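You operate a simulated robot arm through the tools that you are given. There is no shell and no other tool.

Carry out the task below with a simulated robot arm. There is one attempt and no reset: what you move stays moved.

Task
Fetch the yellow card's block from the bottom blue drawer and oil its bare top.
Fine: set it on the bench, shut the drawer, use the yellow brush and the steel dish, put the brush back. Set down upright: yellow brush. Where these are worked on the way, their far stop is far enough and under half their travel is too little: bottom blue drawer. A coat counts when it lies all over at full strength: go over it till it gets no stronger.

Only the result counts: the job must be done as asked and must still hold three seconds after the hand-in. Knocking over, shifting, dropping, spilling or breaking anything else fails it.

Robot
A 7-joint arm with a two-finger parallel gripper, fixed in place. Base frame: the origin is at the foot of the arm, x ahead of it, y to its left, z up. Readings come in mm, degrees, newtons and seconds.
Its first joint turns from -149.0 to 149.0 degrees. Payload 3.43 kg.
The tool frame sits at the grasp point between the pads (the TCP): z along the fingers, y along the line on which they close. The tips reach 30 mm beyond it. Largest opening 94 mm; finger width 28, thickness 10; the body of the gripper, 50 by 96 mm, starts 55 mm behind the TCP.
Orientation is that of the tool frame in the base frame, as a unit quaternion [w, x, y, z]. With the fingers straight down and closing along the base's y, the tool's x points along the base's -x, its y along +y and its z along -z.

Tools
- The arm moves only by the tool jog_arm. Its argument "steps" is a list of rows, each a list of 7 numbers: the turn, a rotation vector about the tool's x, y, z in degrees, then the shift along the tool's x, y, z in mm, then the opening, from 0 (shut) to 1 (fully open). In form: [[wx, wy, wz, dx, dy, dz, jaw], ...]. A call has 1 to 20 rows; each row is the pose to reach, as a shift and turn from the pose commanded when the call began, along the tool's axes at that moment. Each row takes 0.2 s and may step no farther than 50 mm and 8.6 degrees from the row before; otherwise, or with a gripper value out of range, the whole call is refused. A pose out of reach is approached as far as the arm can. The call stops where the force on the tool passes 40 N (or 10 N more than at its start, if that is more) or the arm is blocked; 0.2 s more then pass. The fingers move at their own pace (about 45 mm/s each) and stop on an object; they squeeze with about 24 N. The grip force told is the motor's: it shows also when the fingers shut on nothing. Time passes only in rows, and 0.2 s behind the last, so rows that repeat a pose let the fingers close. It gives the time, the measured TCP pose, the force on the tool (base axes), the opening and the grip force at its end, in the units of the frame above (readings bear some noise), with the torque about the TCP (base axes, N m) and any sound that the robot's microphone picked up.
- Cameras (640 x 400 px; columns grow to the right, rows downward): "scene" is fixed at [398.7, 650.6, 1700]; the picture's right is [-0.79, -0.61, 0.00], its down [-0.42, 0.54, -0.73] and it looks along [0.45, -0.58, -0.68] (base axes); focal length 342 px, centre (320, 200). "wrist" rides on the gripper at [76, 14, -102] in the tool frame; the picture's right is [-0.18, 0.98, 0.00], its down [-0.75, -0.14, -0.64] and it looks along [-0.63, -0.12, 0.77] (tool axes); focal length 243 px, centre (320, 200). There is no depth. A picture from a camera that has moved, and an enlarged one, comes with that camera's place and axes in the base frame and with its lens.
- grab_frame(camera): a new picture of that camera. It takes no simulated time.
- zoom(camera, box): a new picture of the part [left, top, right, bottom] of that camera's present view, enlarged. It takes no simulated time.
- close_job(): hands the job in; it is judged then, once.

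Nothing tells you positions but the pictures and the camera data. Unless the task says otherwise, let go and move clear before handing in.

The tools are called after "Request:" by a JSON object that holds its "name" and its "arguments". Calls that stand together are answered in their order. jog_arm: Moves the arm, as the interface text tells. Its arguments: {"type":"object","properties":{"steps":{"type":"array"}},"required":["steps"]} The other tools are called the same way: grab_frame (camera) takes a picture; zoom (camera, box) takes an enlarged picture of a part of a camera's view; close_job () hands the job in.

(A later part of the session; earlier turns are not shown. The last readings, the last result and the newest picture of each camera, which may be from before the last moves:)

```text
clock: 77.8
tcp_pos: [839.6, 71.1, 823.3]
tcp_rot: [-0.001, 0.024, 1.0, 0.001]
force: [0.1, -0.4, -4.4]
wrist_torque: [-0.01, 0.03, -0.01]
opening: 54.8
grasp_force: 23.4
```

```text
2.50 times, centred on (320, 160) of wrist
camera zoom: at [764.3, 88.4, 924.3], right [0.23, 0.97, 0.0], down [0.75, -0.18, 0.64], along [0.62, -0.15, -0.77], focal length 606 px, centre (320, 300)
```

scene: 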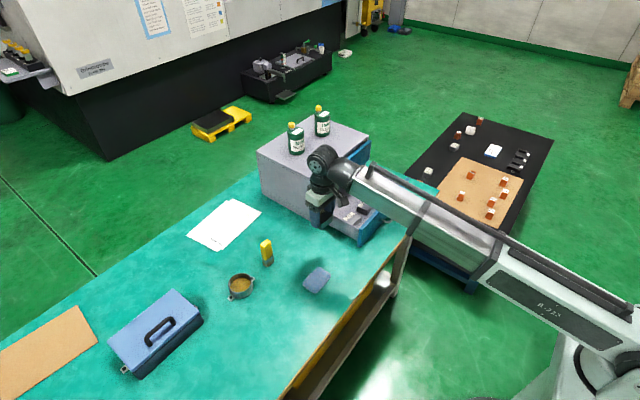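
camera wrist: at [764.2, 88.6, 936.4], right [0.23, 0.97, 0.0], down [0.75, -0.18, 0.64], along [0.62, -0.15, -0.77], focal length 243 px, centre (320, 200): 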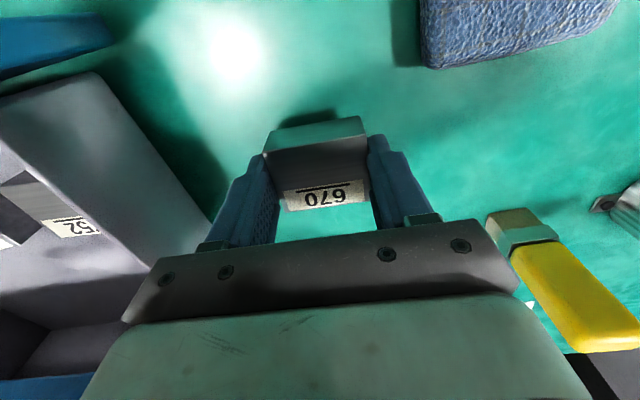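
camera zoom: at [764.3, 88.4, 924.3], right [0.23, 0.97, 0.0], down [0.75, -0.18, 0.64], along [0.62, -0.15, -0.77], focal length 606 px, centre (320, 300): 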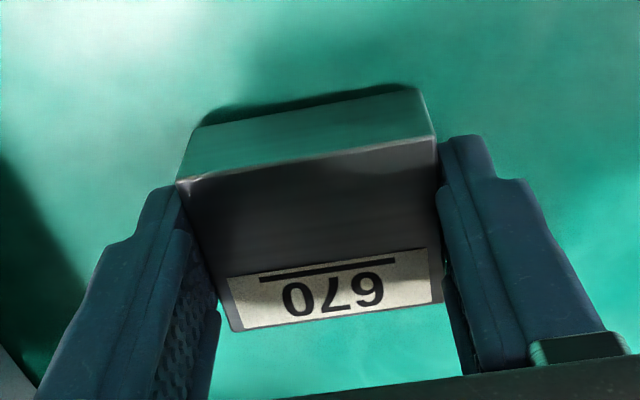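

Not touching yet (still carrying the weight). A few more millimetres.

Request:
{"name": "jog_arm", "arguments": {"steps": [[0, 0, 0, 0, 0, 0.7, 0.3], [0, 0, 0, 0, 0, 1.5, 0.3], [0, 0, 0, 0, 0, 1.5, 0.3]]}}

Request:
{"name": "jog_arm", "arguments": {"steps": [[0, 0, 0, 0, 0, 0.7, 0.3], [0, 0, 0, 0, 0, 1.5, 0.3], [0, 0, 0, 0, 0, 1.5, 0.3]]}}

Request:
{"name": "jog_arm", "arguments": {"steps": [[0, 0, 0, 0, 0, 0.7, 0.3], [0, 0, 0, 0, 0, 1.5, 0.3], [0, 0, 0, 0, 0, 1.5, 0.3]]}}

```text
clock: 78.7
tcp_pos: [841.3, 69.8, 820.3]
tcp_rot: [-0.001, 0.024, 1.0, 0.0]
force: [-0.4, 0.3, -5.3]
wrist_torque: [0.02, 0.01, 0.0]
opening: 54.8
grasp_force: 24.1
```

```text
clock: 79.5
tcp_pos: [840.8, 70.8, 818.6]
tcp_rot: [-0.001, 0.025, 1.0, 0.002]
force: [0.4, 0.7, -5.2]
wrist_torque: [0.02, 0.06, -0.04]
opening: 55.0
grasp_force: 23.3
```

```text
clock: 80.2
tcp_pos: [840.3, 70.5, 817.2]
tcp_rot: [-0.001, 0.024, 1.0, 0.001]
force: [-0.3, -0.4, -5.0]
wrist_torque: [0.0, 0.01, 0.0]
opening: 54.9
grasp_force: 23.4
```

Still no contact; continue gently.

Request:
{"name": "jog_arm", "arguments": {"steps": [[0, 0, 0, 0, 0, 0.7, 0.3], [0, 0, 0, 0, 0, 1.5, 0.3], [0, 0, 0, 0, 0, 1.5, 0.3]]}}

Request:
{"name": "jog_arm", "arguments": {"steps": [[0, 0, 0, 0, 0, 0.7, 0.3], [0, 0, 0, 0, 0, 1.5, 0.3], [0, 0, 0, 0, 0, 1.5, 0.3]]}}

Request:
{"name": "zoom", "arguments": {"camera": "wrist", "box": [220, 80, 420, 240]}}

Request:
{"name": "zoom", "arguments": {"camera": "scene", "box": [290, 190, 370, 250]}}

```text
clock: 81.0
tcp_pos: [839.6, 70.0, 816.0]
tcp_rot: [-0.001, 0.024, 1.0, 0.0]
force: [0.6, 0.8, 3.4]
wrist_torque: [-0.2, 0.01, -0.02]
opening: 54.7
grasp_force: 24.2
```

```text
clock: 81.8
tcp_pos: [839.8, 70.4, 815.5]
tcp_rot: [0.0, 0.025, 1.0, 0.001]
force: [2.4, -1.8, 14.9]
wrist_torque: [-0.15, -0.09, 0.02]
opening: 55.0
grasp_force: 24.1
```

```text
2.50 times, centred on (320, 160) of wrist
camera zoom: at [764.3, 88.6, 917.7], right [0.23, 0.97, 0.0], down [0.75, -0.18, 0.64], along [0.62, -0.15, -0.77], focal length 606 px, centre (320, 300)
```

zoom: 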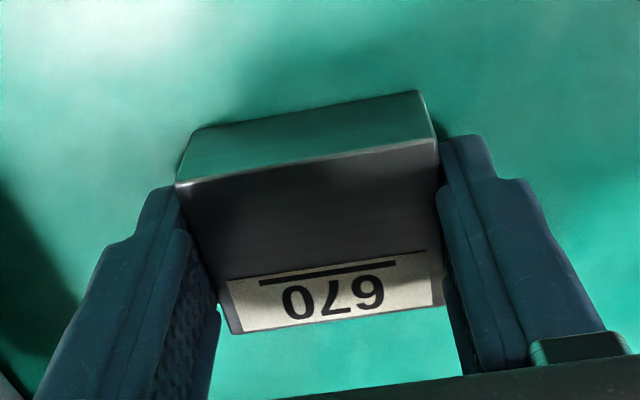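

```text
6.67 times, centred on (330, 220) of scene
camera zoom: at [398.7, 650.6, 1700.0], right [-0.79, -0.61, 0.0], down [-0.42, 0.54, -0.73], along [0.45, -0.58, -0.68], focal length 2279 px, centre (253, 67)
```

zoom: 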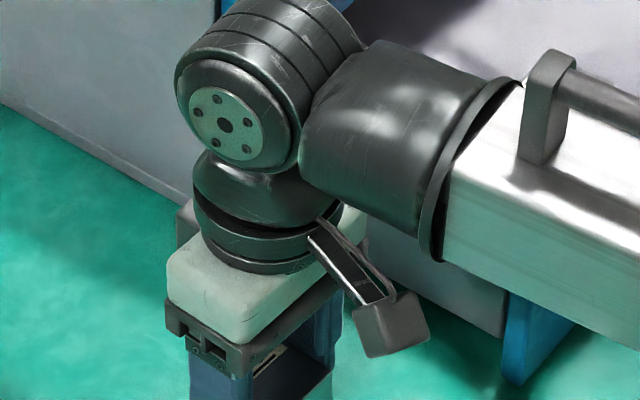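

The block is on the bench. I ease off slightly, open the fingers and rise.

Request:
{"name": "jog_arm", "arguments": {"steps": [[0, 0, 0, 0, 0, -0.7, 0.3], [0, 0, 0, 0, 0, -1, 0.3], [0, 0, 0, 0, 0, -1, 0.6], [0, 0, 0, 0, 0, -1, 0.68], [0, 0, 0, 0, 0, -1, 0.75], [0, 0, 0, 0, 0, -1, 0.78], [0, 0, 0, 0, 0, -1, 0.78]]}}

Request:
{"name": "jog_arm", "arguments": {"steps": [[0, 0, 0, 0, 0, -3, 0.8], [0, 0, 0, 0, 0, -9, 0.8], [0, 0, 0, 0, 0, -18, 0.8], [0, 0, 0, 0, 0, -30, 0.8], [0, 0, 0, 0, 0, -45, 0.8], [0, 0, 0, 0, 0, -60, 0.8], [0, 0, 0, 0, 0, -76, 0.8], [0, 0, 0, 0, 0, -92, 0.8], [0, 0, 0, 0, 0, -108, 0.8], [0, 0, 0, 0, 0, -122, 0.8], [0, 0, 0, 0, 0, -132, 0.8], [0, 0, 0, 0, 0, -138, 0.8], [0, 0, 0, 0, 0, -138, 0.8]]}}

Request:
{"name": "grab_frame", "arguments": {"camera": "wrist"}}

Request:
{"name": "grab_frame", "arguments": {"camera": "scene"}}

```text
clock: 83.5
tcp_pos: [840.0, 70.0, 816.3]
tcp_rot: [0.0, 0.024, 1.0, 0.001]
force: [-0.7, 0.8, -0.3]
wrist_torque: [-0.01, -0.02, 0.01]
opening: 73.2
grasp_force: 0.1
```

```text
clock: 86.2
tcp_pos: [840.6, 70.0, 955.5]
tcp_rot: [0.0, 0.024, 1.0, 0.001]
force: [0.0, 0.6, 0.7]
wrist_torque: [0.0, -0.01, 0.0]
opening: 75.4
grasp_force: 0.0
```

```text
taken
camera wrist: at [764.6, 88.4, 1056.6], right [0.23, 0.97, 0.0], down [0.75, -0.18, 0.64], along [0.62, -0.15, -0.77], focal length 243 px, centre (320, 200)
```

wrist: 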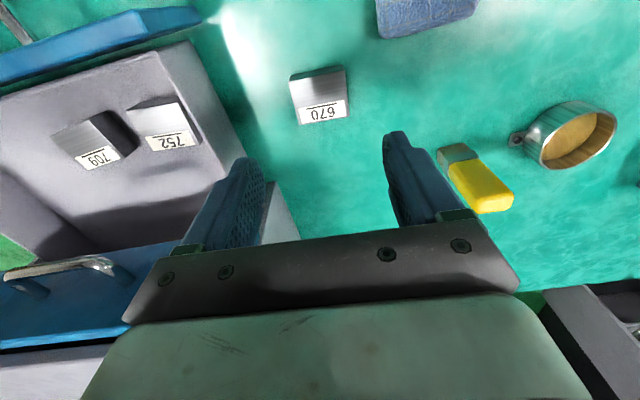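

```text
taken
```

scene: 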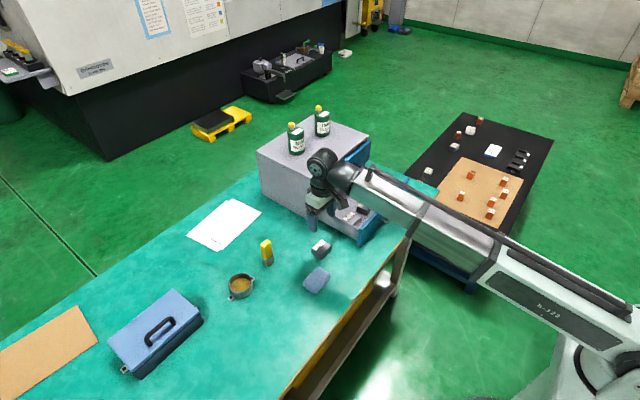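

The block stands at (840, 70). Next I shut the drawer: hand in front of it, fingers shut, tilted forward, pushing the panel's face left of the handle.

Request:
{"name": "jog_arm", "arguments": {"steps": [[0, 0, -0.3, 6, -6, -4, 0.7], [0, 0, -0.8, 17, -17, -10, 0.6], [0, 0, -1.3, 31, -32, -18, 0.4], [0, 0, -1.8, 46, -47, -26, 0.2], [0, 0, -2.3, 61, -62, -34, 0], [0, 0, -2.7, 76, -78, -40, 0], [0, 0, -2.7, 91, -94, -45, 0], [0, 0, -2.7, 106, -109, -45, 0], [0, 0, -2.7, 120, -124, -45, 0], [0, 0, -2.7, 132, -136, -45, 0], [0, 0, -2.7, 140, -144, -45, 0], [0, 0, -2.7, 143, -147, -45, 0], [0, 0, -2.7, 143, -147, -45, 0]]}}

Request:
{"name": "jog_arm", "arguments": {"steps": [[0, -3, 0, 0, 0, 0, 0], [0, -8, 0, 0, 0, 0, 0], [0, -13, 0, 0, 0, 0, 0], [0, -18, 0, 0, 0, 0, 0], [0, -23, 0, 0, 0, 0, 0], [0, -28, 0, 0, 0, 0, 0], [0, -33, 0, 0, 0, 0, 0], [0, -37, 0, 0, 0, 0, 0], [0, -40, 0, 0, 0, 0, 0], [0, -40, 0, 0, 0, 0, 0]]}}

Request:
{"name": "grab_frame", "arguments": {"camera": "wrist"}}

Request:
{"name": "grab_frame", "arguments": {"camera": "scene"}}

```text
clock: 89.0
tcp_pos: [690.4, -70.6, 997.7]
tcp_rot: [0.0, 0.001, 1.0, 0.001]
force: [-0.2, 0.0, 0.0]
wrist_torque: [0.01, 0.02, 0.02]
opening: 0.1
grasp_force: 23.8
```

```text
clock: 91.2
tcp_pos: [690.1, -69.3, 998.8]
tcp_rot: [0.342, 0.0, 0.94, 0.002]
force: [-0.2, 0.0, 0.0]
wrist_torque: [0.0, -0.02, 0.0]
opening: 0.0
grasp_force: 24.4
```

```text
taken
camera wrist: at [565.7, -55.2, 1028.0], right [0.14, 0.98, 0.12], down [0.16, -0.14, 0.98], along [0.98, -0.12, -0.18], focal length 243 px, centre (320, 200)
```

wrist: 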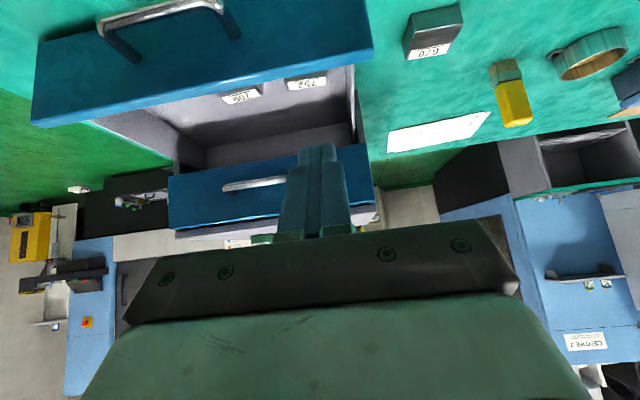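

```text
taken
```

scene: 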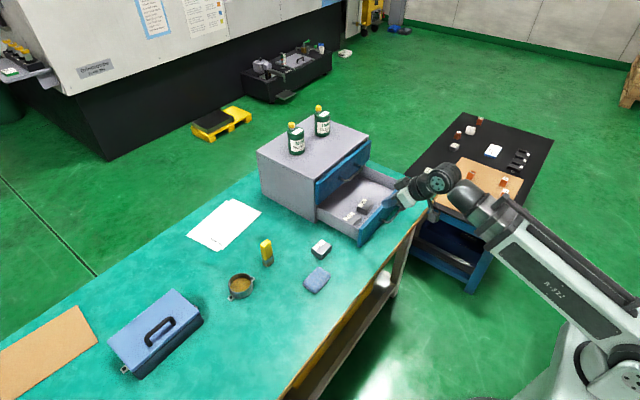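

The view fits: panel face near x≈742 with its top at z≈880. I descend in front of the panel.

Request:
{"name": "jog_arm", "arguments": {"steps": [[0, 0, 0, 4, 0, 5, 0], [0, 0, 0, 12, 0, 14, 0], [0, 0, 0, 22, 0, 26, 0], [0, 0, 0, 33, 0, 39, 0], [0, 0, 0, 44, 0, 52, 0], [0, 0, 0, 55, 0, 66, 0], [0, 0, 0, 66, 0, 79, 0], [0, 0, 0, 75, 0, 89, 0], [0, 0, 0, 81, 0, 96, 0], [0, 0, 0, 82, 0, 97, 0], [0, 0, 0, 82, 0, 97, 0]]}}

Request:
{"name": "zoom", "arguments": {"camera": "scene", "box": [310, 150, 470, 260]}}

Request:
{"name": "grab_frame", "arguments": {"camera": "wrist"}}

```text
clock: 93.7
tcp_pos: [689.5, -69.6, 870.7]
tcp_rot: [0.343, 0.001, 0.939, 0.001]
force: [-0.7, -1.2, -0.1]
wrist_torque: [0.02, -0.02, 0.02]
opening: 0.2
grasp_force: 24.8
```

```text
3.64 times, centred on (390, 205) of scene
camera zoom: at [398.7, 650.6, 1700.0], right [-0.79, -0.61, 0.0], down [-0.42, 0.54, -0.73], along [0.45, -0.58, -0.68], focal length 1243 px, centre (66, 182)
```

zoom: 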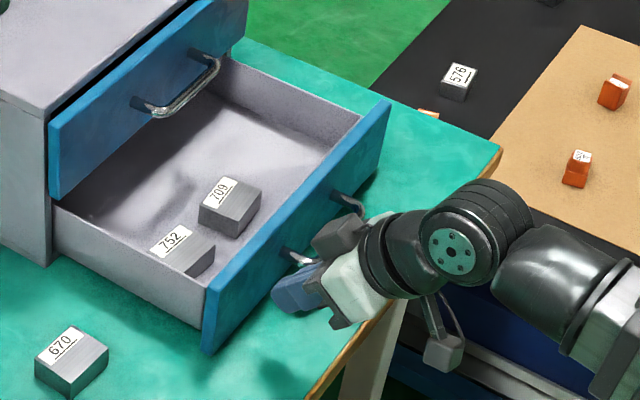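

```text
taken
camera wrist: at [565.3, -55.1, 901.0], right [0.14, 0.98, 0.12], down [0.17, -0.14, 0.98], along [0.98, -0.12, -0.18], focal length 243 px, centre (320, 200)
```

wrist: 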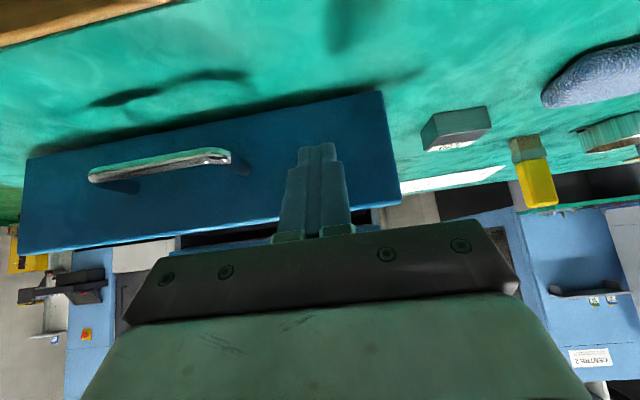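

The fingers face the panel left of the handle. Now I push forward slowly.

Request:
{"name": "jog_arm", "arguments": {"steps": [[0, 0, 0, -3, 0, 2.5, 0], [0, 0, 0, -7.7, 0, 6.4, 0], [0, 0, 0, -12.3, 0, 10.3, 0], [0, 0, 0, -16, 0, 13.5, 0], [0, 0, 0, -20, 0, 16.7, 0], [0, 0, 0, -24.5, 0, 20.6, 0], [0, 0, 0, -29.9, 0, 25.1, 0], [0, 0, 0, -36, 0, 30.2, 0], [0, 0, 0, -42.1, 0, 35.4, 0], [0, 0, 0, -48.3, 0, 40.5, 0], [0, 0, 0, -54.4, 0, 45.7, 0], [0, 0, 0, -60.5, 0, 50.8, 0], [0, 0, 0, -66.6, 0, 56, 0], [0, 0, 0, -72.8, 0, 61.1, 0], [0, 0, 0, -78.9, 0, 66.2, 0], [0, 0, 0, -84.3, 0, 70.7, 0], [0, 0, 0, -86, 0, 72.2, 0], [0, 0, 0, -86, 0, 72.2, 0]]}}

Request:
{"name": "zoom", "arguments": {"camera": "scene", "box": [290, 130, 450, 240]}}

```text
clock: 97.5
tcp_pos: [802.4, -71.3, 871.3]
tcp_rot: [0.341, 0.001, 0.94, 0.001]
force: [-0.3, -0.5, -0.2]
wrist_torque: [-0.01, -0.03, 0.03]
opening: 0.1
grasp_force: 24.7
```

```text
3.64 times, centred on (370, 185) of scene
camera zoom: at [398.7, 650.6, 1700.0], right [-0.79, -0.61, 0.0], down [-0.42, 0.54, -0.73], along [0.45, -0.58, -0.68], focal length 1243 px, centre (138, 254)
```

zoom: 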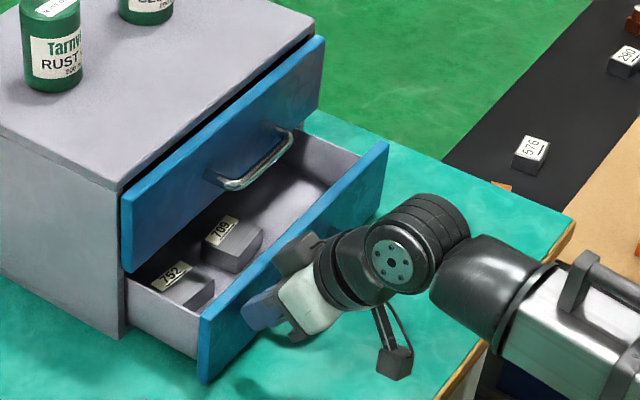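

The drawer follows. I continue, slowing near the end.

Request:
{"name": "jog_arm", "arguments": {"steps": [[0, 0, 0, -3, 0, 2.5, 0], [0, 0, 0, -8.4, 0, 7.1, 0], [0, 0, 0, -14.6, 0, 12.2, 0], [0, 0, 0, -20.7, 0, 17.4, 0], [0, 0, 0, -26.8, 0, 22.5, 0], [0, 0, 0, -32.9, 0, 27.6, 0], [0, 0, 0, -39, 0, 32.8, 0], [0, 0, 0, -44.4, 0, 37.3, 0], [0, 0, 0, -49.8, 0, 41.8, 0], [0, 0, 0, -54.4, 0, 45.7, 0], [0, 0, 0, -58.2, 0, 48.9, 0], [0, 0, 0, -61.3, 0, 51.4, 0], [0, 0, 0, -62.8, 0, 52.7, 0], [0, 0, 0, -62.8, 0, 52.7, 0]]}}

Request:
{"name": "zoom", "arguments": {"camera": "scene", "box": [290, 130, 450, 240]}}

```text
clock: 100.5
tcp_pos: [884.1, -69.3, 870.4]
tcp_rot: [0.342, 0.001, 0.94, 0.001]
force: [-0.3, -0.6, 0.3]
wrist_torque: [0.02, -0.02, 0.04]
opening: 0.0
grasp_force: 23.8
```

```text
3.64 times, centred on (370, 185) of scene
camera zoom: at [398.7, 650.6, 1700.0], right [-0.79, -0.61, 0.0], down [-0.42, 0.54, -0.73], along [0.45, -0.58, -0.68], focal length 1243 px, centre (138, 254)
```

zoom: 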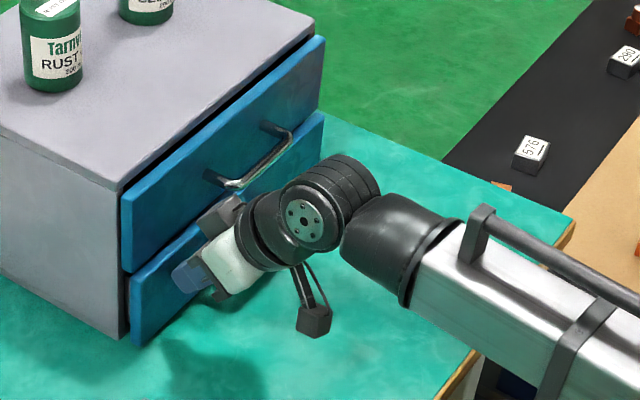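

Almost shut. I push on in small steps until it meets its stop.

Request:
{"name": "jog_arm", "arguments": {"steps": [[0, 0, 0, -1.5, 0, 1.3, 0], [0, 0, 0, -3.1, 0, 2.6, 0], [0, 0, 0, -4.6, 0, 3.9, 0], [0, 0, 0, -6.1, 0, 5.1, 0], [0, 0, 0, -6.1, 0, 5.1, 0]]}}

Request:
{"name": "zoom", "arguments": {"camera": "scene", "box": [300, 150, 400, 230]}}

```text
clock: 101.7
tcp_pos: [892.7, -69.8, 870.9]
tcp_rot: [0.341, 0.001, 0.94, 0.001]
force: [0.1, 0.6, 0.1]
wrist_torque: [0.02, 0.02, -0.04]
opening: 0.0
grasp_force: 23.9
```

```text
5.00 times, centred on (350, 190) of scene
camera zoom: at [398.7, 650.6, 1700.0], right [-0.79, -0.61, 0.0], down [-0.42, 0.54, -0.73], along [0.45, -0.58, -0.68], focal length 1709 px, centre (170, 250)
```

zoom: 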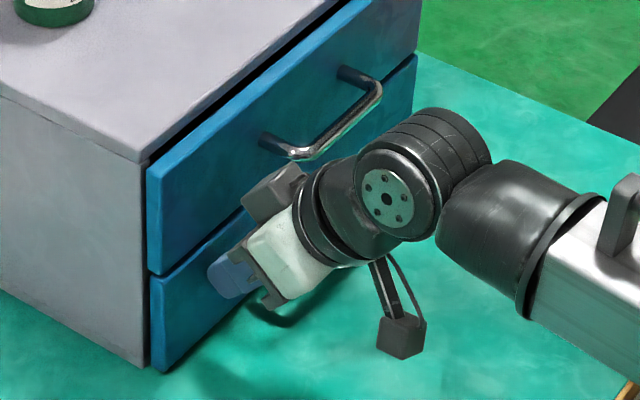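

Nearly flush; a few more millimetres in small steps until force shows.

Request:
{"name": "jog_arm", "arguments": {"steps": [[0, 0, 0, -0.8, 0, 0.6, 0], [0, 0, 0, -1.5, 0, 1.3, 0], [0, 0, 0, -2.3, 0, 1.9, 0], [0, 0, 0, -2.3, 0, 1.9, 0]]}}

Request:
{"name": "jog_arm", "arguments": {"steps": [[0, 0, 0, -0.8, 0, 0.6, 0], [0, 0, 0, -1.5, 0, 1.3, 0], [0, 0, 0, -2.3, 0, 1.9, 0], [0, 0, 0, -2.3, 0, 1.9, 0]]}}

Request:
{"name": "zoom", "arguments": {"camera": "scene", "box": [300, 150, 400, 230]}}

```text
clock: 102.7
tcp_pos: [893.6, -68.7, 872.5]
tcp_rot: [0.34, 0.001, 0.94, 0.001]
force: [-6.0, -1.6, 1.4]
wrist_torque: [-0.02, 0.04, -0.02]
opening: 0.1
grasp_force: 24.5
```

```text
clock: 103.8
tcp_pos: [894.2, -70.1, 870.5]
tcp_rot: [0.339, 0.002, 0.941, 0.0]
force: [-9.2, -0.6, 3.4]
wrist_torque: [0.04, 0.05, 0.0]
opening: 0.0
grasp_force: 24.2
stopped in row 4: the force on the tool passed its limit at 41 N (the readings are from after the stop); the commanded pose is now the measured one
```

```text
5.00 times, centred on (350, 190) of scene
camera zoom: at [398.7, 650.6, 1700.0], right [-0.79, -0.61, 0.0], down [-0.42, 0.54, -0.73], along [0.45, -0.58, -0.68], focal length 1709 px, centre (170, 250)
```

zoom: 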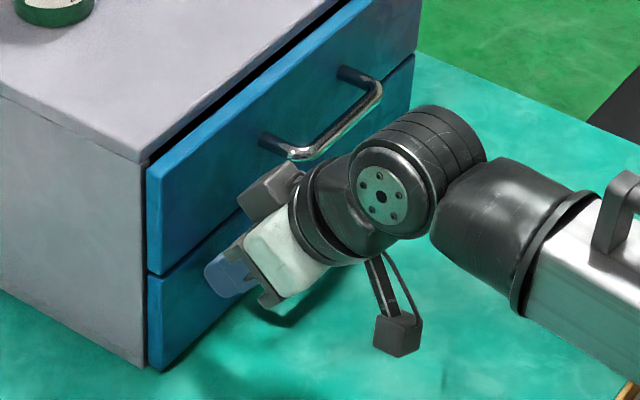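

The drawer is against its stop, flush with the upper one. I back off along −x and then raise the hand.

Request:
{"name": "jog_arm", "arguments": {"steps": [[0, 0, 0, 1.5, 0, -1.3, 0], [0, 0, 0, 6, 0, -5, 0], [0, 0, 0, 14, 0, -11.7, 0], [0, 0, 0, 23, 0, -19.3, 0], [0, 0, 0, 33, 0, -27.7, 0], [0, 0, 0, 42, 0, -35.3, 0], [0, 0, 0, 44, 0, -45, 0], [0, 0, 0, 40, 0, -58, 0], [0, 0, 0, 33, 0, -70, 0], [0, 0, 0, 25, 0, -82, 0], [0, 0, 0, 17, 0, -94, 0], [0, 0, 0, 9, 0, -106, 0], [0, 0, 0, 3, 0, -115, 0], [0, 0, 0, 0, 0, -120, 0], [0, 0, 0, 0, 0, -120, 0]]}}

Request:
{"name": "grab_frame", "arguments": {"camera": "scene"}}

Request:
{"name": "grab_frame", "arguments": {"camera": "wrist"}}

```text
clock: 107.0
tcp_pos: [818.2, -69.8, 962.5]
tcp_rot: [0.34, 0.001, 0.941, 0.001]
force: [0.3, 0.3, 0.5]
wrist_torque: [0.02, 0.01, 0.02]
opening: 0.1
grasp_force: 23.7
```

```text
taken
```

scene: 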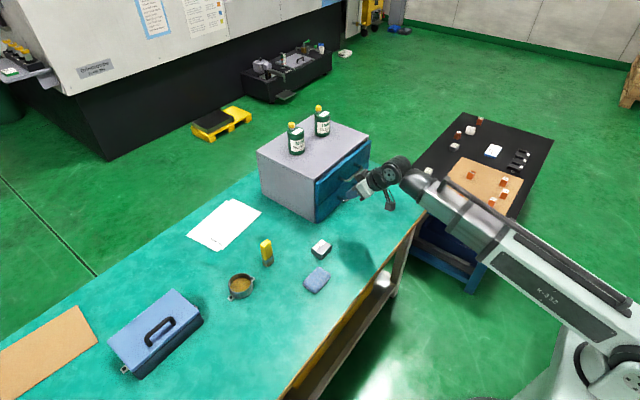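

```text
taken
camera wrist: at [694.6, -55.4, 992.9], right [0.14, 0.98, 0.12], down [0.17, -0.14, 0.97], along [0.97, -0.12, -0.19], focal length 243 px, centre (320, 200)
```

wrist: 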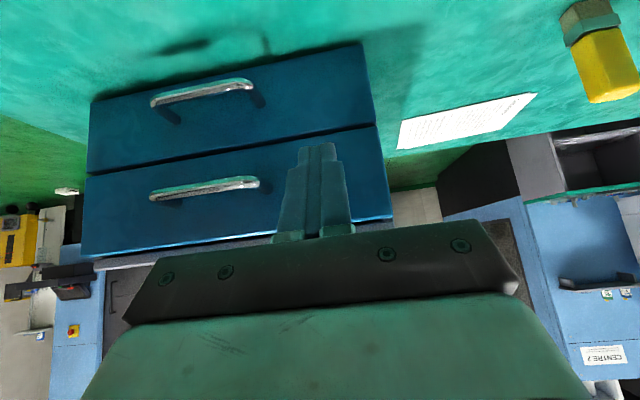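

The drawer is shut and the bottles stand. Next, the brush: I straighten the tool and move near it to measure it.

Request:
{"name": "jog_arm", "arguments": {"steps": [[0, 1.5, 0, -2, 8, -1, 0], [0, 4, 0, -6, 24, -2, 0.2], [0, 7, 0, -10, 44, -3, 0.4], [0, 10, 0, -15, 65, -4, 0.6], [0, 13, 0, -19, 86, -6, 0.8], [0, 16, 0, -24, 107, -7, 1], [0, 19, 0, -28, 128, -8, 1], [0, 22, 0, -32, 149, -10, 1], [0, 25, 0, -37, 170, -11, 1], [0, 28, 0, -41, 190, -12, 1], [0, 31, 0, -46, 209, -13, 1], [0, 34, 0, -50, 226, -15, 1], [0, 37, 0, -53, 240, -16, 1], [0, 39.5, 0, -55, 248, -16, 1], [0, 39.8, 0, -55, 250, -16, 1]]}}

Request:
{"name": "grab_frame", "arguments": {"camera": "wrist"}}

Request:
{"name": "grab_frame", "arguments": {"camera": "scene"}}

```text
clock: 110.2
tcp_pos: [850.5, 179.2, 1010.3]
tcp_rot: [-0.002, 0.001, 1.0, 0.001]
force: [-0.7, -0.2, 1.1]
wrist_torque: [-0.03, 0.0, 0.0]
opening: 94.2
grasp_force: 0.2
```

```text
taken
camera wrist: at [775.2, 194.9, 1113.1], right [0.19, 0.98, 0.0], down [0.76, -0.14, 0.64], along [0.63, -0.12, -0.77], focal length 243 px, centre (320, 200)
```

wrist: 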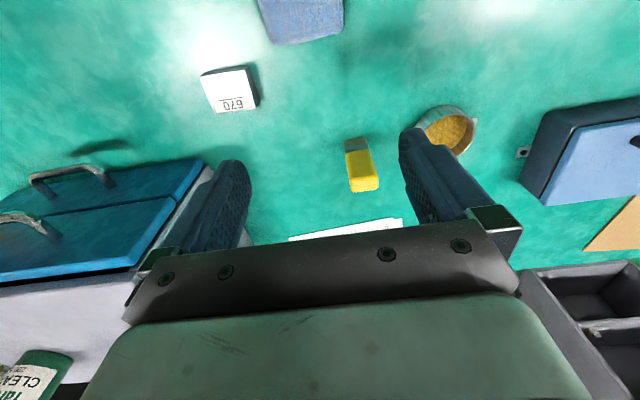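

```text
taken
```

scene: 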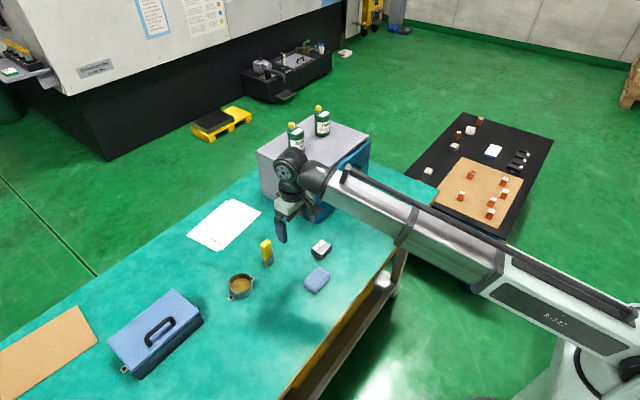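

Request:
{"name": "zoom", "arguments": {"camera": "wrist", "box": [310, 100, 430, 210]}}

Request:
{"name": "zoom", "arguments": {"camera": "scene", "box": [220, 220, 300, 310]}}

Request:
{"name": "zoom", "arguments": {"camera": "wrist", "box": [400, 80, 560, 210]}}

```text
3.64 times, centred on (370, 155) of wrist
camera zoom: at [775.2, 194.9, 1113.1], right [0.19, 0.98, 0.0], down [0.76, -0.14, 0.64], along [0.63, -0.12, -0.77], focal length 882 px, centre (138, 364)
```

zoom: 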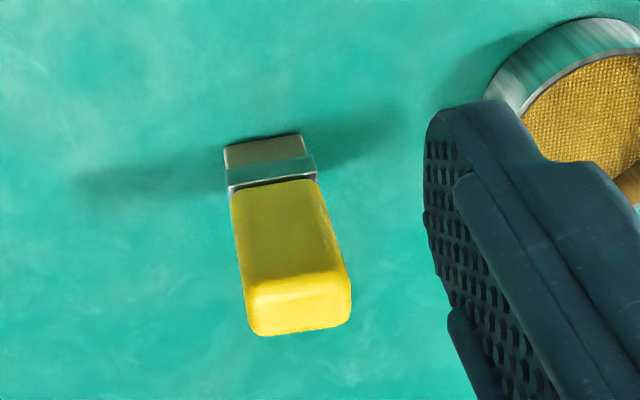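

```text
4.44 times, centred on (260, 265) of scene
camera zoom: at [398.7, 650.6, 1700.0], right [-0.79, -0.61, 0.0], down [-0.42, 0.54, -0.73], along [0.45, -0.58, -0.68], focal length 1519 px, centre (587, -89)
```

zoom: 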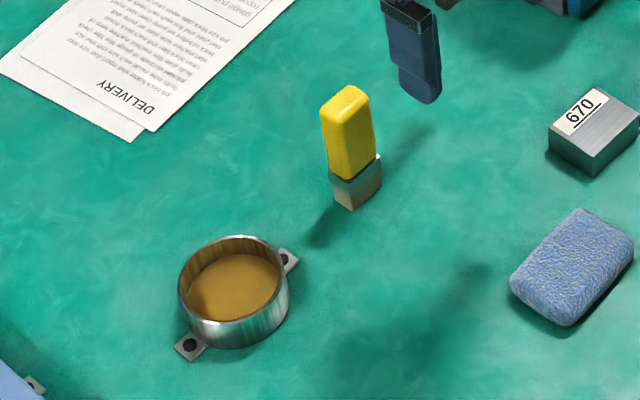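

```text
3.08 times, centred on (480, 145) of wrist
camera zoom: at [775.2, 194.9, 1113.1], right [0.19, 0.98, 0.0], down [0.76, -0.14, 0.64], along [0.63, -0.12, -0.77], focal length 746 px, centre (-172, 369)
```

zoom: 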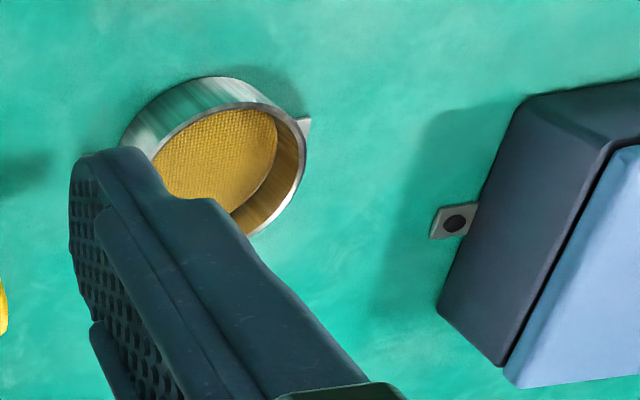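

The brush stands at about (951, 214) with a 33×20 mm yellow handle up to z≈884 (bench ≈ 781), and the dish is bolted at about (952, 331). I'll tilt the tool 20° outward (about the closing axis) for reach and go above the brush.

Request:
{"name": "jog_arm", "arguments": {"steps": [[0, -1, 0, -4, 1.5, 3, 0.9], [0, -3, 0, -13, 5, 10, 0.8], [0, -5.5, 0, -24, 9, 18, 0.7], [0, -8, 0, -36, 13, 27, 0.66], [0, -10.5, 0, -48, 18, 36, 0.66], [0, -13, 0, -60, 22, 45, 0.66], [0, -15.5, 0, -72, 26, 54, 0.66], [0, -17.5, 0, -82, 30, 62, 0.66], [0, -19, 0, -90, 33, 67, 0.66], [0, -20, 0, -94.5, 35, 70, 0.66], [0, -20, 0, -94.5, 35, 70, 0.66]]}}

Request:
{"name": "grab_frame", "arguments": {"camera": "wrist"}}

Request:
{"name": "zoom", "arguments": {"camera": "scene", "box": [200, 180, 340, 310]}}

```text
clock: 112.6
tcp_pos: [945.2, 215.0, 939.2]
tcp_rot: [0.173, 0.001, 0.985, 0.001]
force: [0.1, -0.4, -1.0]
wrist_torque: [0.01, 0.0, -0.01]
opening: 62.1
grasp_force: 0.1
```

```text
taken
camera wrist: at [839.5, 229.4, 1010.4], right [0.17, 0.98, 0.06], down [0.49, -0.14, 0.86], along [0.85, -0.12, -0.51], focal length 243 px, centre (320, 200)
```

wrist: 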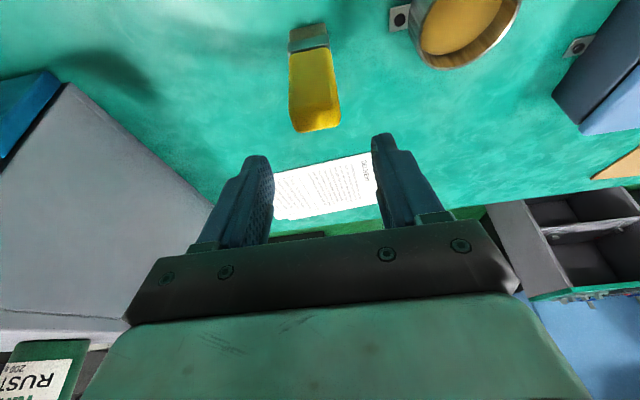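

```text
3.08 times, centred on (270, 245) of scene
camera zoom: at [398.7, 650.6, 1700.0], right [-0.79, -0.61, 0.0], down [-0.42, 0.54, -0.73], along [0.45, -0.58, -0.68], focal length 1052 px, centre (474, 62)
```

zoom: 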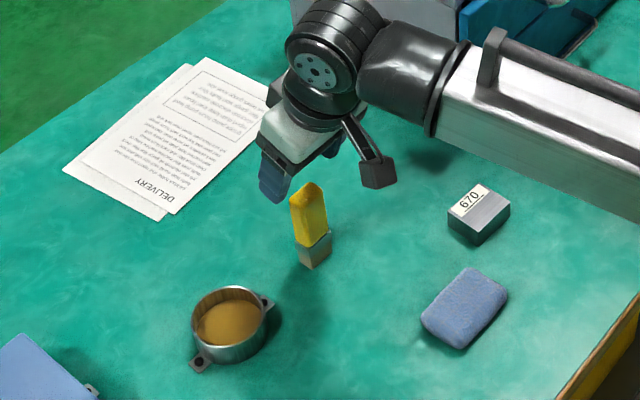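

I zoom on the brush in this nearer view to fix its position.

Request:
{"name": "zoom", "arguments": {"camera": "wrist", "box": [250, 10, 400, 150]}}

Request:
{"name": "zoom", "arguments": {"camera": "wrist", "box": [380, 0, 600, 100]}}

```text
2.86 times, centred on (325, 80) of wrist
camera zoom: at [839.5, 229.4, 1010.4], right [0.17, 0.98, 0.06], down [0.49, -0.14, 0.86], along [0.85, -0.12, -0.51], focal length 693 px, centre (306, 543)
```

zoom: 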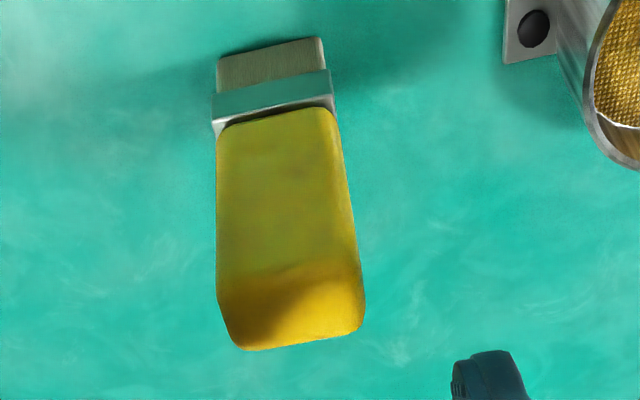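

```text
2.91 times, centred on (490, 50) of wrist
camera zoom: at [839.5, 229.4, 1010.4], right [0.17, 0.98, 0.06], down [0.49, -0.14, 0.86], along [0.85, -0.12, -0.51], focal length 706 px, centre (-174, 636)
```

zoom: 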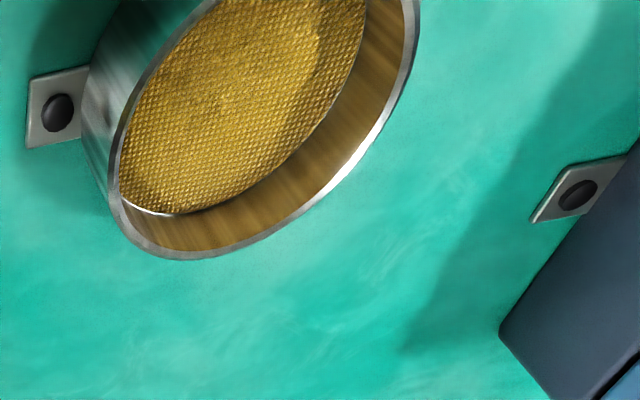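

Brush centre ≈ (950, 214.5). I descend around the handle with the fingers open 62 mm.

Request:
{"name": "jog_arm", "arguments": {"steps": [[0, 0, 0, 1, 0, 4, 0.66], [0, 0, 0, 3.5, 0, 12, 0.66], [0, 0, 0, 6.2, 0, 21, 0.66], [0, 0, 0, 9.1, 0, 31, 0.66], [0, 0, 0, 12, -0.5, 41, 0.66], [0, 0, 0, 15, -0.5, 51, 0.66], [0, 0, 0, 18, -0.5, 61, 0.66], [0, 0, 0, 20.5, -0.5, 69, 0.66], [0, 0, 0, 22.3, -0.5, 75.5, 0.66], [0, 0, 0, 23, -0.5, 77.8, 0.66], [0, 0, 0, 23, -0.5, 77.8, 0.66]]}}

Request:
{"name": "grab_frame", "arguments": {"camera": "wrist"}}

Request:
{"name": "zoom", "arguments": {"camera": "scene", "box": [220, 200, 320, 300]}}

```text
clock: 115.0
tcp_pos: [949.8, 214.4, 859.1]
tcp_rot: [0.172, 0.002, 0.985, 0.001]
force: [0.2, -0.9, 0.4]
wrist_torque: [0.01, 0.0, 0.0]
opening: 61.9
grasp_force: 0.1
```

```text
taken
camera wrist: at [843.8, 229.1, 929.7], right [0.17, 0.98, 0.06], down [0.49, -0.14, 0.86], along [0.85, -0.12, -0.51], focal length 243 px, centre (320, 200)
```

wrist: 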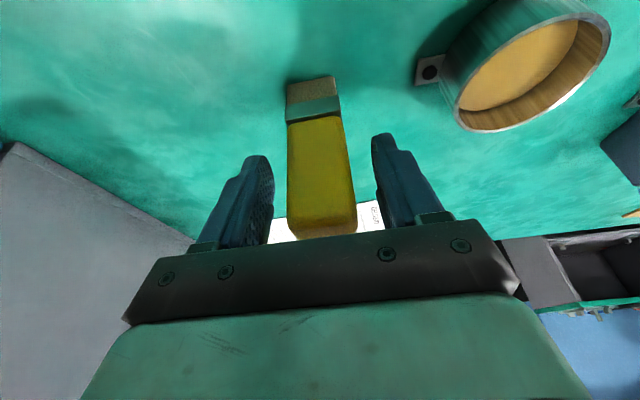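

```text
4.00 times, centred on (270, 250) of scene
camera zoom: at [398.7, 650.6, 1700.0], right [-0.79, -0.61, 0.0], down [-0.42, 0.54, -0.73], along [0.45, -0.58, -0.68], focal length 1367 px, centre (520, 0)
```

zoom: 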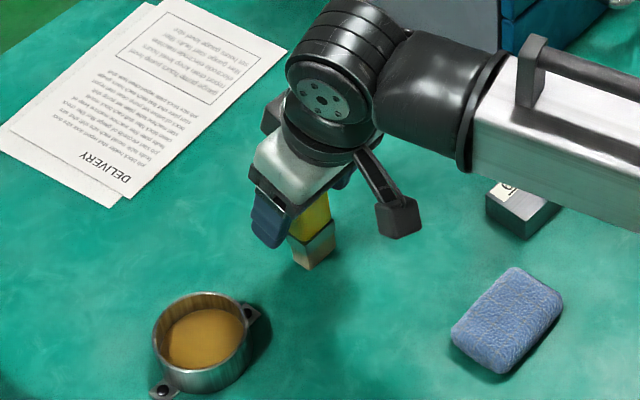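

The handle sits between the fingers. I close on it.

Request:
{"name": "jog_arm", "arguments": {"steps": [[0, 0, 0, 0, 0, 0, 0.55], [0, 0, 0, 0, 0, 0, 0.45], [0, 0, 0, 0, 0, 0, 0.38], [0, 0, 0, 0, 0, 0, 0.3], [0, 0, 0, 0, 0, 0, 0.2], [0, 0, 0, 0, 0, 0, 0.1], [0, 0, 0, 0, 0, 0, 0.1]]}}

Request:
{"name": "grab_frame", "arguments": {"camera": "wrist"}}

```text
clock: 116.6
tcp_pos: [949.1, 215.0, 859.3]
tcp_rot: [0.173, 0.001, 0.985, 0.001]
force: [-0.6, 0.3, -0.3]
wrist_torque: [0.04, -0.02, -0.02]
opening: 37.5
grasp_force: 24.1
```

```text
taken
camera wrist: at [843.8, 229.1, 929.9], right [0.17, 0.98, 0.06], down [0.49, -0.14, 0.86], along [0.85, -0.12, -0.51], focal length 243 px, centre (320, 200)
```

wrist: 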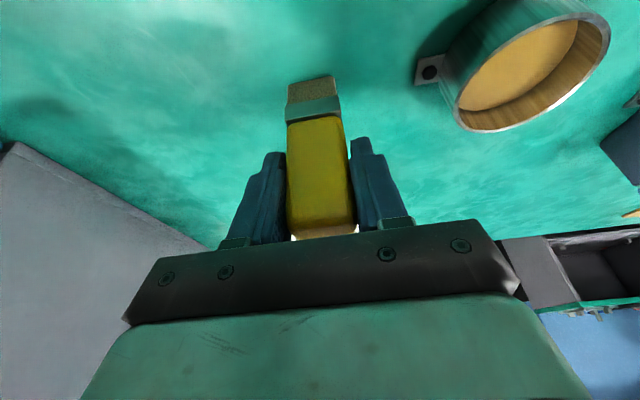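

Gripped (37.5 mm). Standing, the TCP was at (949.5, 214.5, 859.2) — I'll return there later. Now I lift it and carry it over the dish.

Request:
{"name": "jog_arm", "arguments": {"steps": [[0, 0, 0, -1, 0, -2.8, 0.1], [0, 0, 0, -3, 0, -8.5, 0.1], [0, 0, 0, -6.2, 0, -17, 0.1], [0, 0, 0, -9.9, 0, -27.3, 0.1], [0, 0, 0, -13.7, 0, -37.6, 0.1], [0, 0, 0, -17.4, 0, -48, 0.1], [0, 0, 0, -20.9, 0, -57.3, 0.1], [0, 0, 0, -22.2, 0, -61, 0.1], [0, 0, 0, -22.2, 0, -61, 0.1]]}}

Request:
{"name": "grab_frame", "arguments": {"camera": "wrist"}}

Request:
{"name": "zoom", "arguments": {"camera": "scene", "box": [200, 180, 340, 310]}}

```text
clock: 118.6
tcp_pos: [949.9, 214.7, 924.5]
tcp_rot: [0.172, 0.001, 0.985, 0.001]
force: [0.2, 0.4, -0.3]
wrist_torque: [0.01, -0.02, 0.01]
opening: 37.9
grasp_force: 23.7
```

```text
taken
camera wrist: at [844.0, 228.7, 995.0], right [0.17, 0.98, 0.06], down [0.49, -0.14, 0.86], along [0.85, -0.12, -0.51], focal length 243 px, centre (320, 200)
```

wrist: 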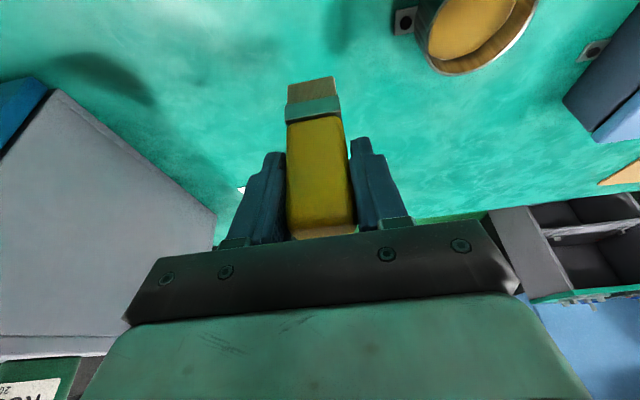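

```text
3.08 times, centred on (270, 245) of scene
camera zoom: at [398.7, 650.6, 1700.0], right [-0.79, -0.61, 0.0], down [-0.42, 0.54, -0.73], along [0.45, -0.58, -0.68], focal length 1052 px, centre (474, 62)
```

zoom: 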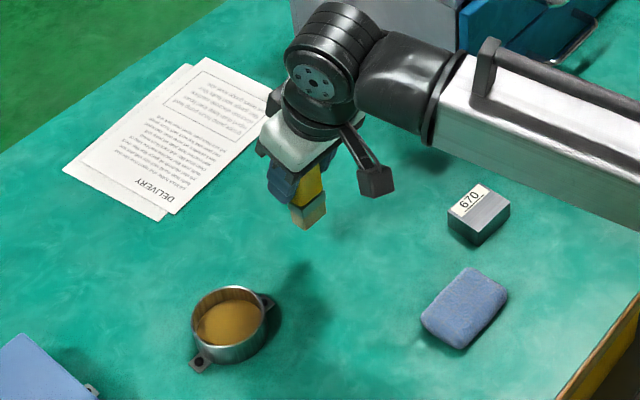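

The brush hangs straight. I zoom on the dish to locate its centre before moving over it.

Request:
{"name": "zoom", "arguments": {"camera": "wrist", "box": [380, 0, 620, 150]}}

Request:
{"name": "zoom", "arguments": {"camera": "scene", "box": [215, 260, 275, 310]}}

```text
2.67 times, centred on (500, 75) of wrist
camera zoom: at [844.0, 228.7, 995.0], right [0.17, 0.98, 0.06], down [0.49, -0.14, 0.86], along [0.85, -0.12, -0.51], focal length 647 px, centre (-160, 533)
```

zoom: 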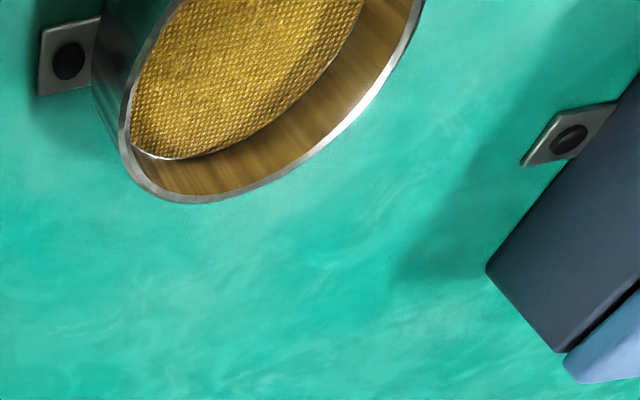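

```text
8.00 times, centred on (245, 285) of scene
camera zoom: at [398.7, 650.6, 1700.0], right [-0.79, -0.61, 0.0], down [-0.42, 0.54, -0.73], along [0.45, -0.58, -0.68], focal length 2734 px, centre (920, -480)
```

zoom: 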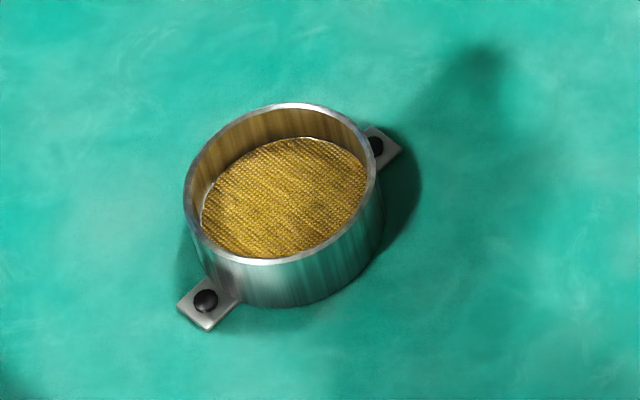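

Dish centre ≈ (952, 332), rim at z≈809, oil pad at ≈798. I carry the brush over it at height.

Request:
{"name": "jog_arm", "arguments": {"steps": [[0, 0, 0, 0, 4, 0, 0.1], [0, 0, 0, 0, 13, 0, 0.1], [0, 0, 0, -0.5, 26, 0, 0.1], [0, 0, 0, -0.8, 41, 0.3, 0.1], [0, 0, 0, -1, 57, 0.4, 0.1], [0, 0, 0, -1.2, 73, 0.5, 0.1], [0, 0, 0, -1.5, 89, 0.6, 0.1], [0, 0, 0, -1.7, 103, 0.7, 0.1], [0, 0, 0, -1.9, 113, 0.7, 0.1], [0, 0, 0, -1.9, 117.5, 0.7, 0.1], [0, 0, 0, -1.9, 117.5, 0.7, 0.1]]}}

Request:
{"name": "grab_frame", "arguments": {"camera": "wrist"}}

Request:
{"name": "zoom", "arguments": {"camera": "scene", "box": [200, 200, 320, 310]}}

```text
clock: 121.0
tcp_pos: [952.9, 331.9, 924.8]
tcp_rot: [0.173, 0.0, 0.985, 0.001]
force: [-0.5, -0.6, -0.5]
wrist_torque: [-0.03, 0.02, 0.04]
opening: 37.9
grasp_force: 23.8
```

```text
taken
camera wrist: at [846.7, 346.9, 995.2], right [0.17, 0.98, 0.06], down [0.49, -0.14, 0.86], along [0.85, -0.12, -0.51], focal length 243 px, centre (320, 200)
```

wrist: 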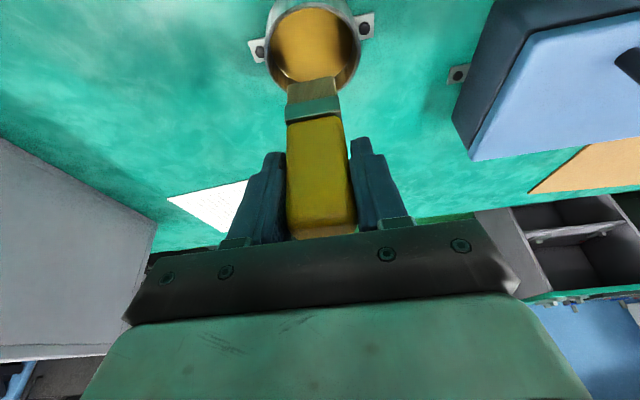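

```text
3.64 times, centred on (260, 255) of scene
camera zoom: at [398.7, 650.6, 1700.0], right [-0.79, -0.61, 0.0], down [-0.42, 0.54, -0.73], along [0.45, -0.58, -0.68], focal length 1243 px, centre (538, 0)
```

zoom: 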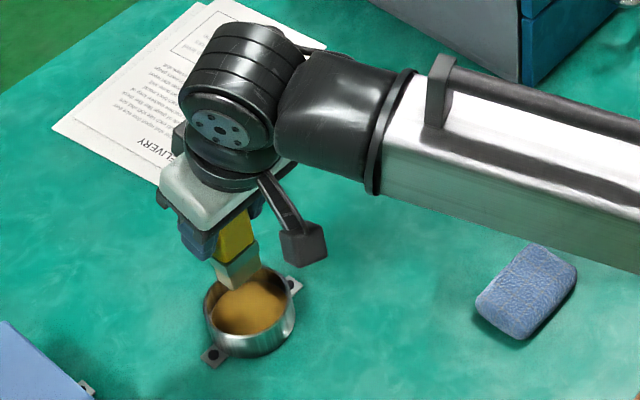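

Reachable, and the brush is nearly centred over the dish. I correct by a couple of millimetres and lower toward the pad.

Request:
{"name": "jog_arm", "arguments": {"steps": [[0, 0, 0, 2, 0.7, 1, 0.1], [0, 0, 0, 4.5, 1.5, 6, 0.1], [0, 0, 0, 7.5, 1.5, 14, 0.1], [0, 0, 0, 10.5, 1.5, 22, 0.1], [0, 0, 0, 13, 1.5, 29.5, 0.1], [0, 0, 0, 15, 1.5, 35, 0.1], [0, 0, 0, 16.5, 1.5, 38.6, 0.1], [0, 0, 0, 16.5, 1.5, 38.6, 0.1]]}}

Request:
{"name": "grab_frame", "arguments": {"camera": "wrist"}}

Request:
{"name": "zoom", "arguments": {"camera": "scene", "box": [210, 220, 290, 310]}}

```text
clock: 122.8
tcp_pos: [950.1, 333.2, 882.7]
tcp_rot: [0.173, 0.001, 0.985, 0.001]
force: [-0.7, -0.6, -0.9]
wrist_torque: [0.01, -0.01, 0.0]
opening: 37.6
grasp_force: 24.1
```

```text
taken
camera wrist: at [844.1, 348.2, 952.9], right [0.17, 0.98, 0.06], down [0.49, -0.14, 0.86], along [0.85, -0.12, -0.51], focal length 243 px, centre (320, 200)
```

wrist: 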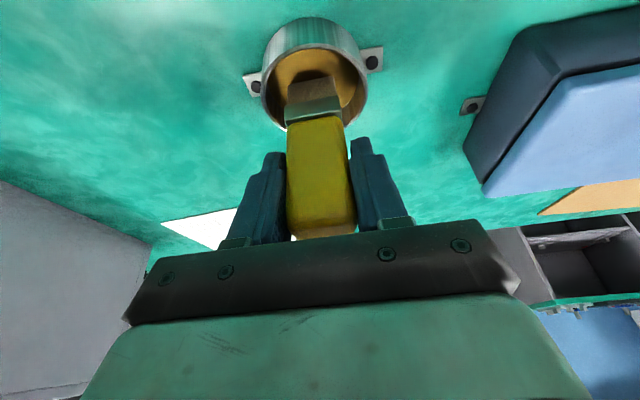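

```text
4.44 times, centred on (250, 265) of scene
camera zoom: at [398.7, 650.6, 1700.0], right [-0.79, -0.61, 0.0], down [-0.42, 0.54, -0.73], along [0.45, -0.58, -0.68], focal length 1519 px, centre (631, -89)
```

zoom: 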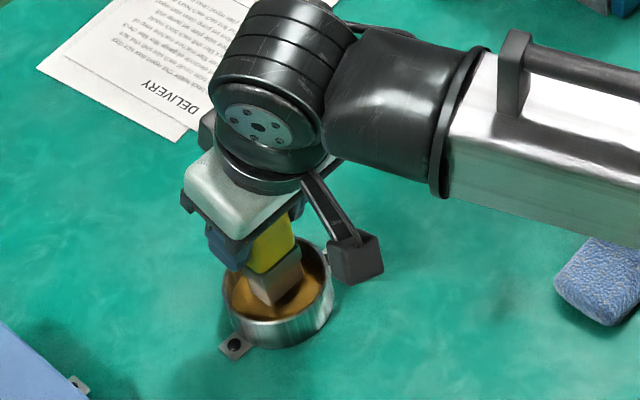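

The bristles are inside the rim. I lower in 2 mm steps until the pad is touched.

Request:
{"name": "jog_arm", "arguments": {"steps": [[0, 0, 0, 0.34, 0, 0.94, 0.1], [0, 0, 0, 0.68, 0, 1.9, 0.1], [0, 0, 0, 1, 0, 2.8, 0.1], [0, 0, 0, 1.37, 0, 3.76, 0.1], [0, 0, 0, 1.37, 0, 3.76, 0.1]]}}

Request:
{"name": "jog_arm", "arguments": {"steps": [[0, 0, 0, 0.34, 0, 0.94, 0.1], [0, 0, 0, 0.68, 0, 1.9, 0.1], [0, 0, 0, 0.68, 0, 1.9, 0.1]]}}

Request:
{"name": "jog_arm", "arguments": {"steps": [[0, 0, 0, 0.34, 0, 0.94, 0.1], [0, 0, 0, 0.68, 0, 1.9, 0.1], [0, 0, 0, 0.68, 0, 1.9, 0.1]]}}

```text
clock: 124.0
tcp_pos: [950.3, 334.2, 878.1]
tcp_rot: [0.174, 0.001, 0.985, 0.0]
force: [0.3, -0.6, -1.6]
wrist_torque: [-0.01, -0.02, 0.01]
opening: 37.6
grasp_force: 24.2
```

```text
clock: 124.8
tcp_pos: [951.1, 333.4, 876.4]
tcp_rot: [0.173, 0.001, 0.985, 0.0]
force: [0.2, 0.3, -1.3]
wrist_torque: [0.02, -0.03, -0.03]
opening: 37.8
grasp_force: 23.6
```

```text
clock: 125.6
tcp_pos: [949.5, 333.0, 874.6]
tcp_rot: [0.173, 0.001, 0.985, 0.001]
force: [0.0, -0.1, -1.2]
wrist_torque: [-0.01, -0.02, -0.03]
opening: 37.5
grasp_force: 24.5
```

Request:
{"name": "jog_arm", "arguments": {"steps": [[0, 0, 0, 0.34, 0, 0.94, 0.1], [0, 0, 0, 0.68, 0, 1.9, 0.1], [0, 0, 0, 0.68, 0, 1.9, 0.1]]}}

Request:
{"name": "jog_arm", "arguments": {"steps": [[0, 0, 0, 0.34, 0, 0.94, 0.1], [0, 0, 0, 0.68, 0, 1.9, 0.1], [0, 0, 0, 0.68, 0, 1.9, 0.1]]}}

Request:
{"name": "zoom", "arguments": {"camera": "wrist", "box": [230, 10, 410, 140]}}

Request:
{"name": "zoom", "arguments": {"camera": "scene", "box": [230, 250, 290, 300]}}

```text
clock: 126.4
tcp_pos: [949.4, 333.3, 873.5]
tcp_rot: [0.173, 0.001, 0.985, 0.0]
force: [0.6, -0.4, 0.1]
wrist_torque: [-0.02, -0.04, -0.01]
opening: 37.6
grasp_force: 24.1
```

```text
clock: 127.2
tcp_pos: [949.5, 333.6, 871.3]
tcp_rot: [0.172, 0.001, 0.985, 0.001]
force: [0.1, 0.6, 6.4]
wrist_torque: [-0.05, 0.06, -0.01]
opening: 37.7
grasp_force: 23.7
```

```text
3.08 times, centred on (320, 75) of wrist
camera zoom: at [843.5, 348.0, 941.7], right [0.17, 0.98, 0.07], down [0.49, -0.14, 0.86], along [0.85, -0.12, -0.51], focal length 746 px, centre (320, 585)
```

zoom: 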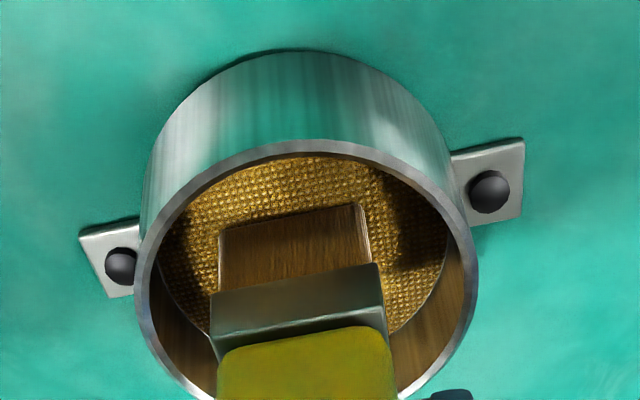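

```text
8.00 times, centred on (260, 275) of scene
camera zoom: at [398.7, 650.6, 1700.0], right [-0.79, -0.61, 0.0], down [-0.42, 0.54, -0.73], along [0.45, -0.58, -0.68], focal length 2734 px, centre (800, -400)
```

zoom: 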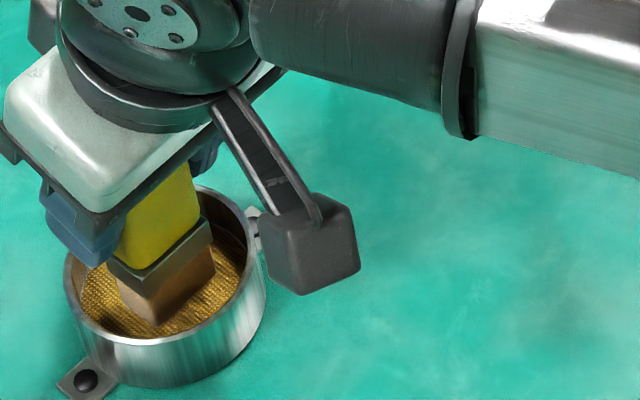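

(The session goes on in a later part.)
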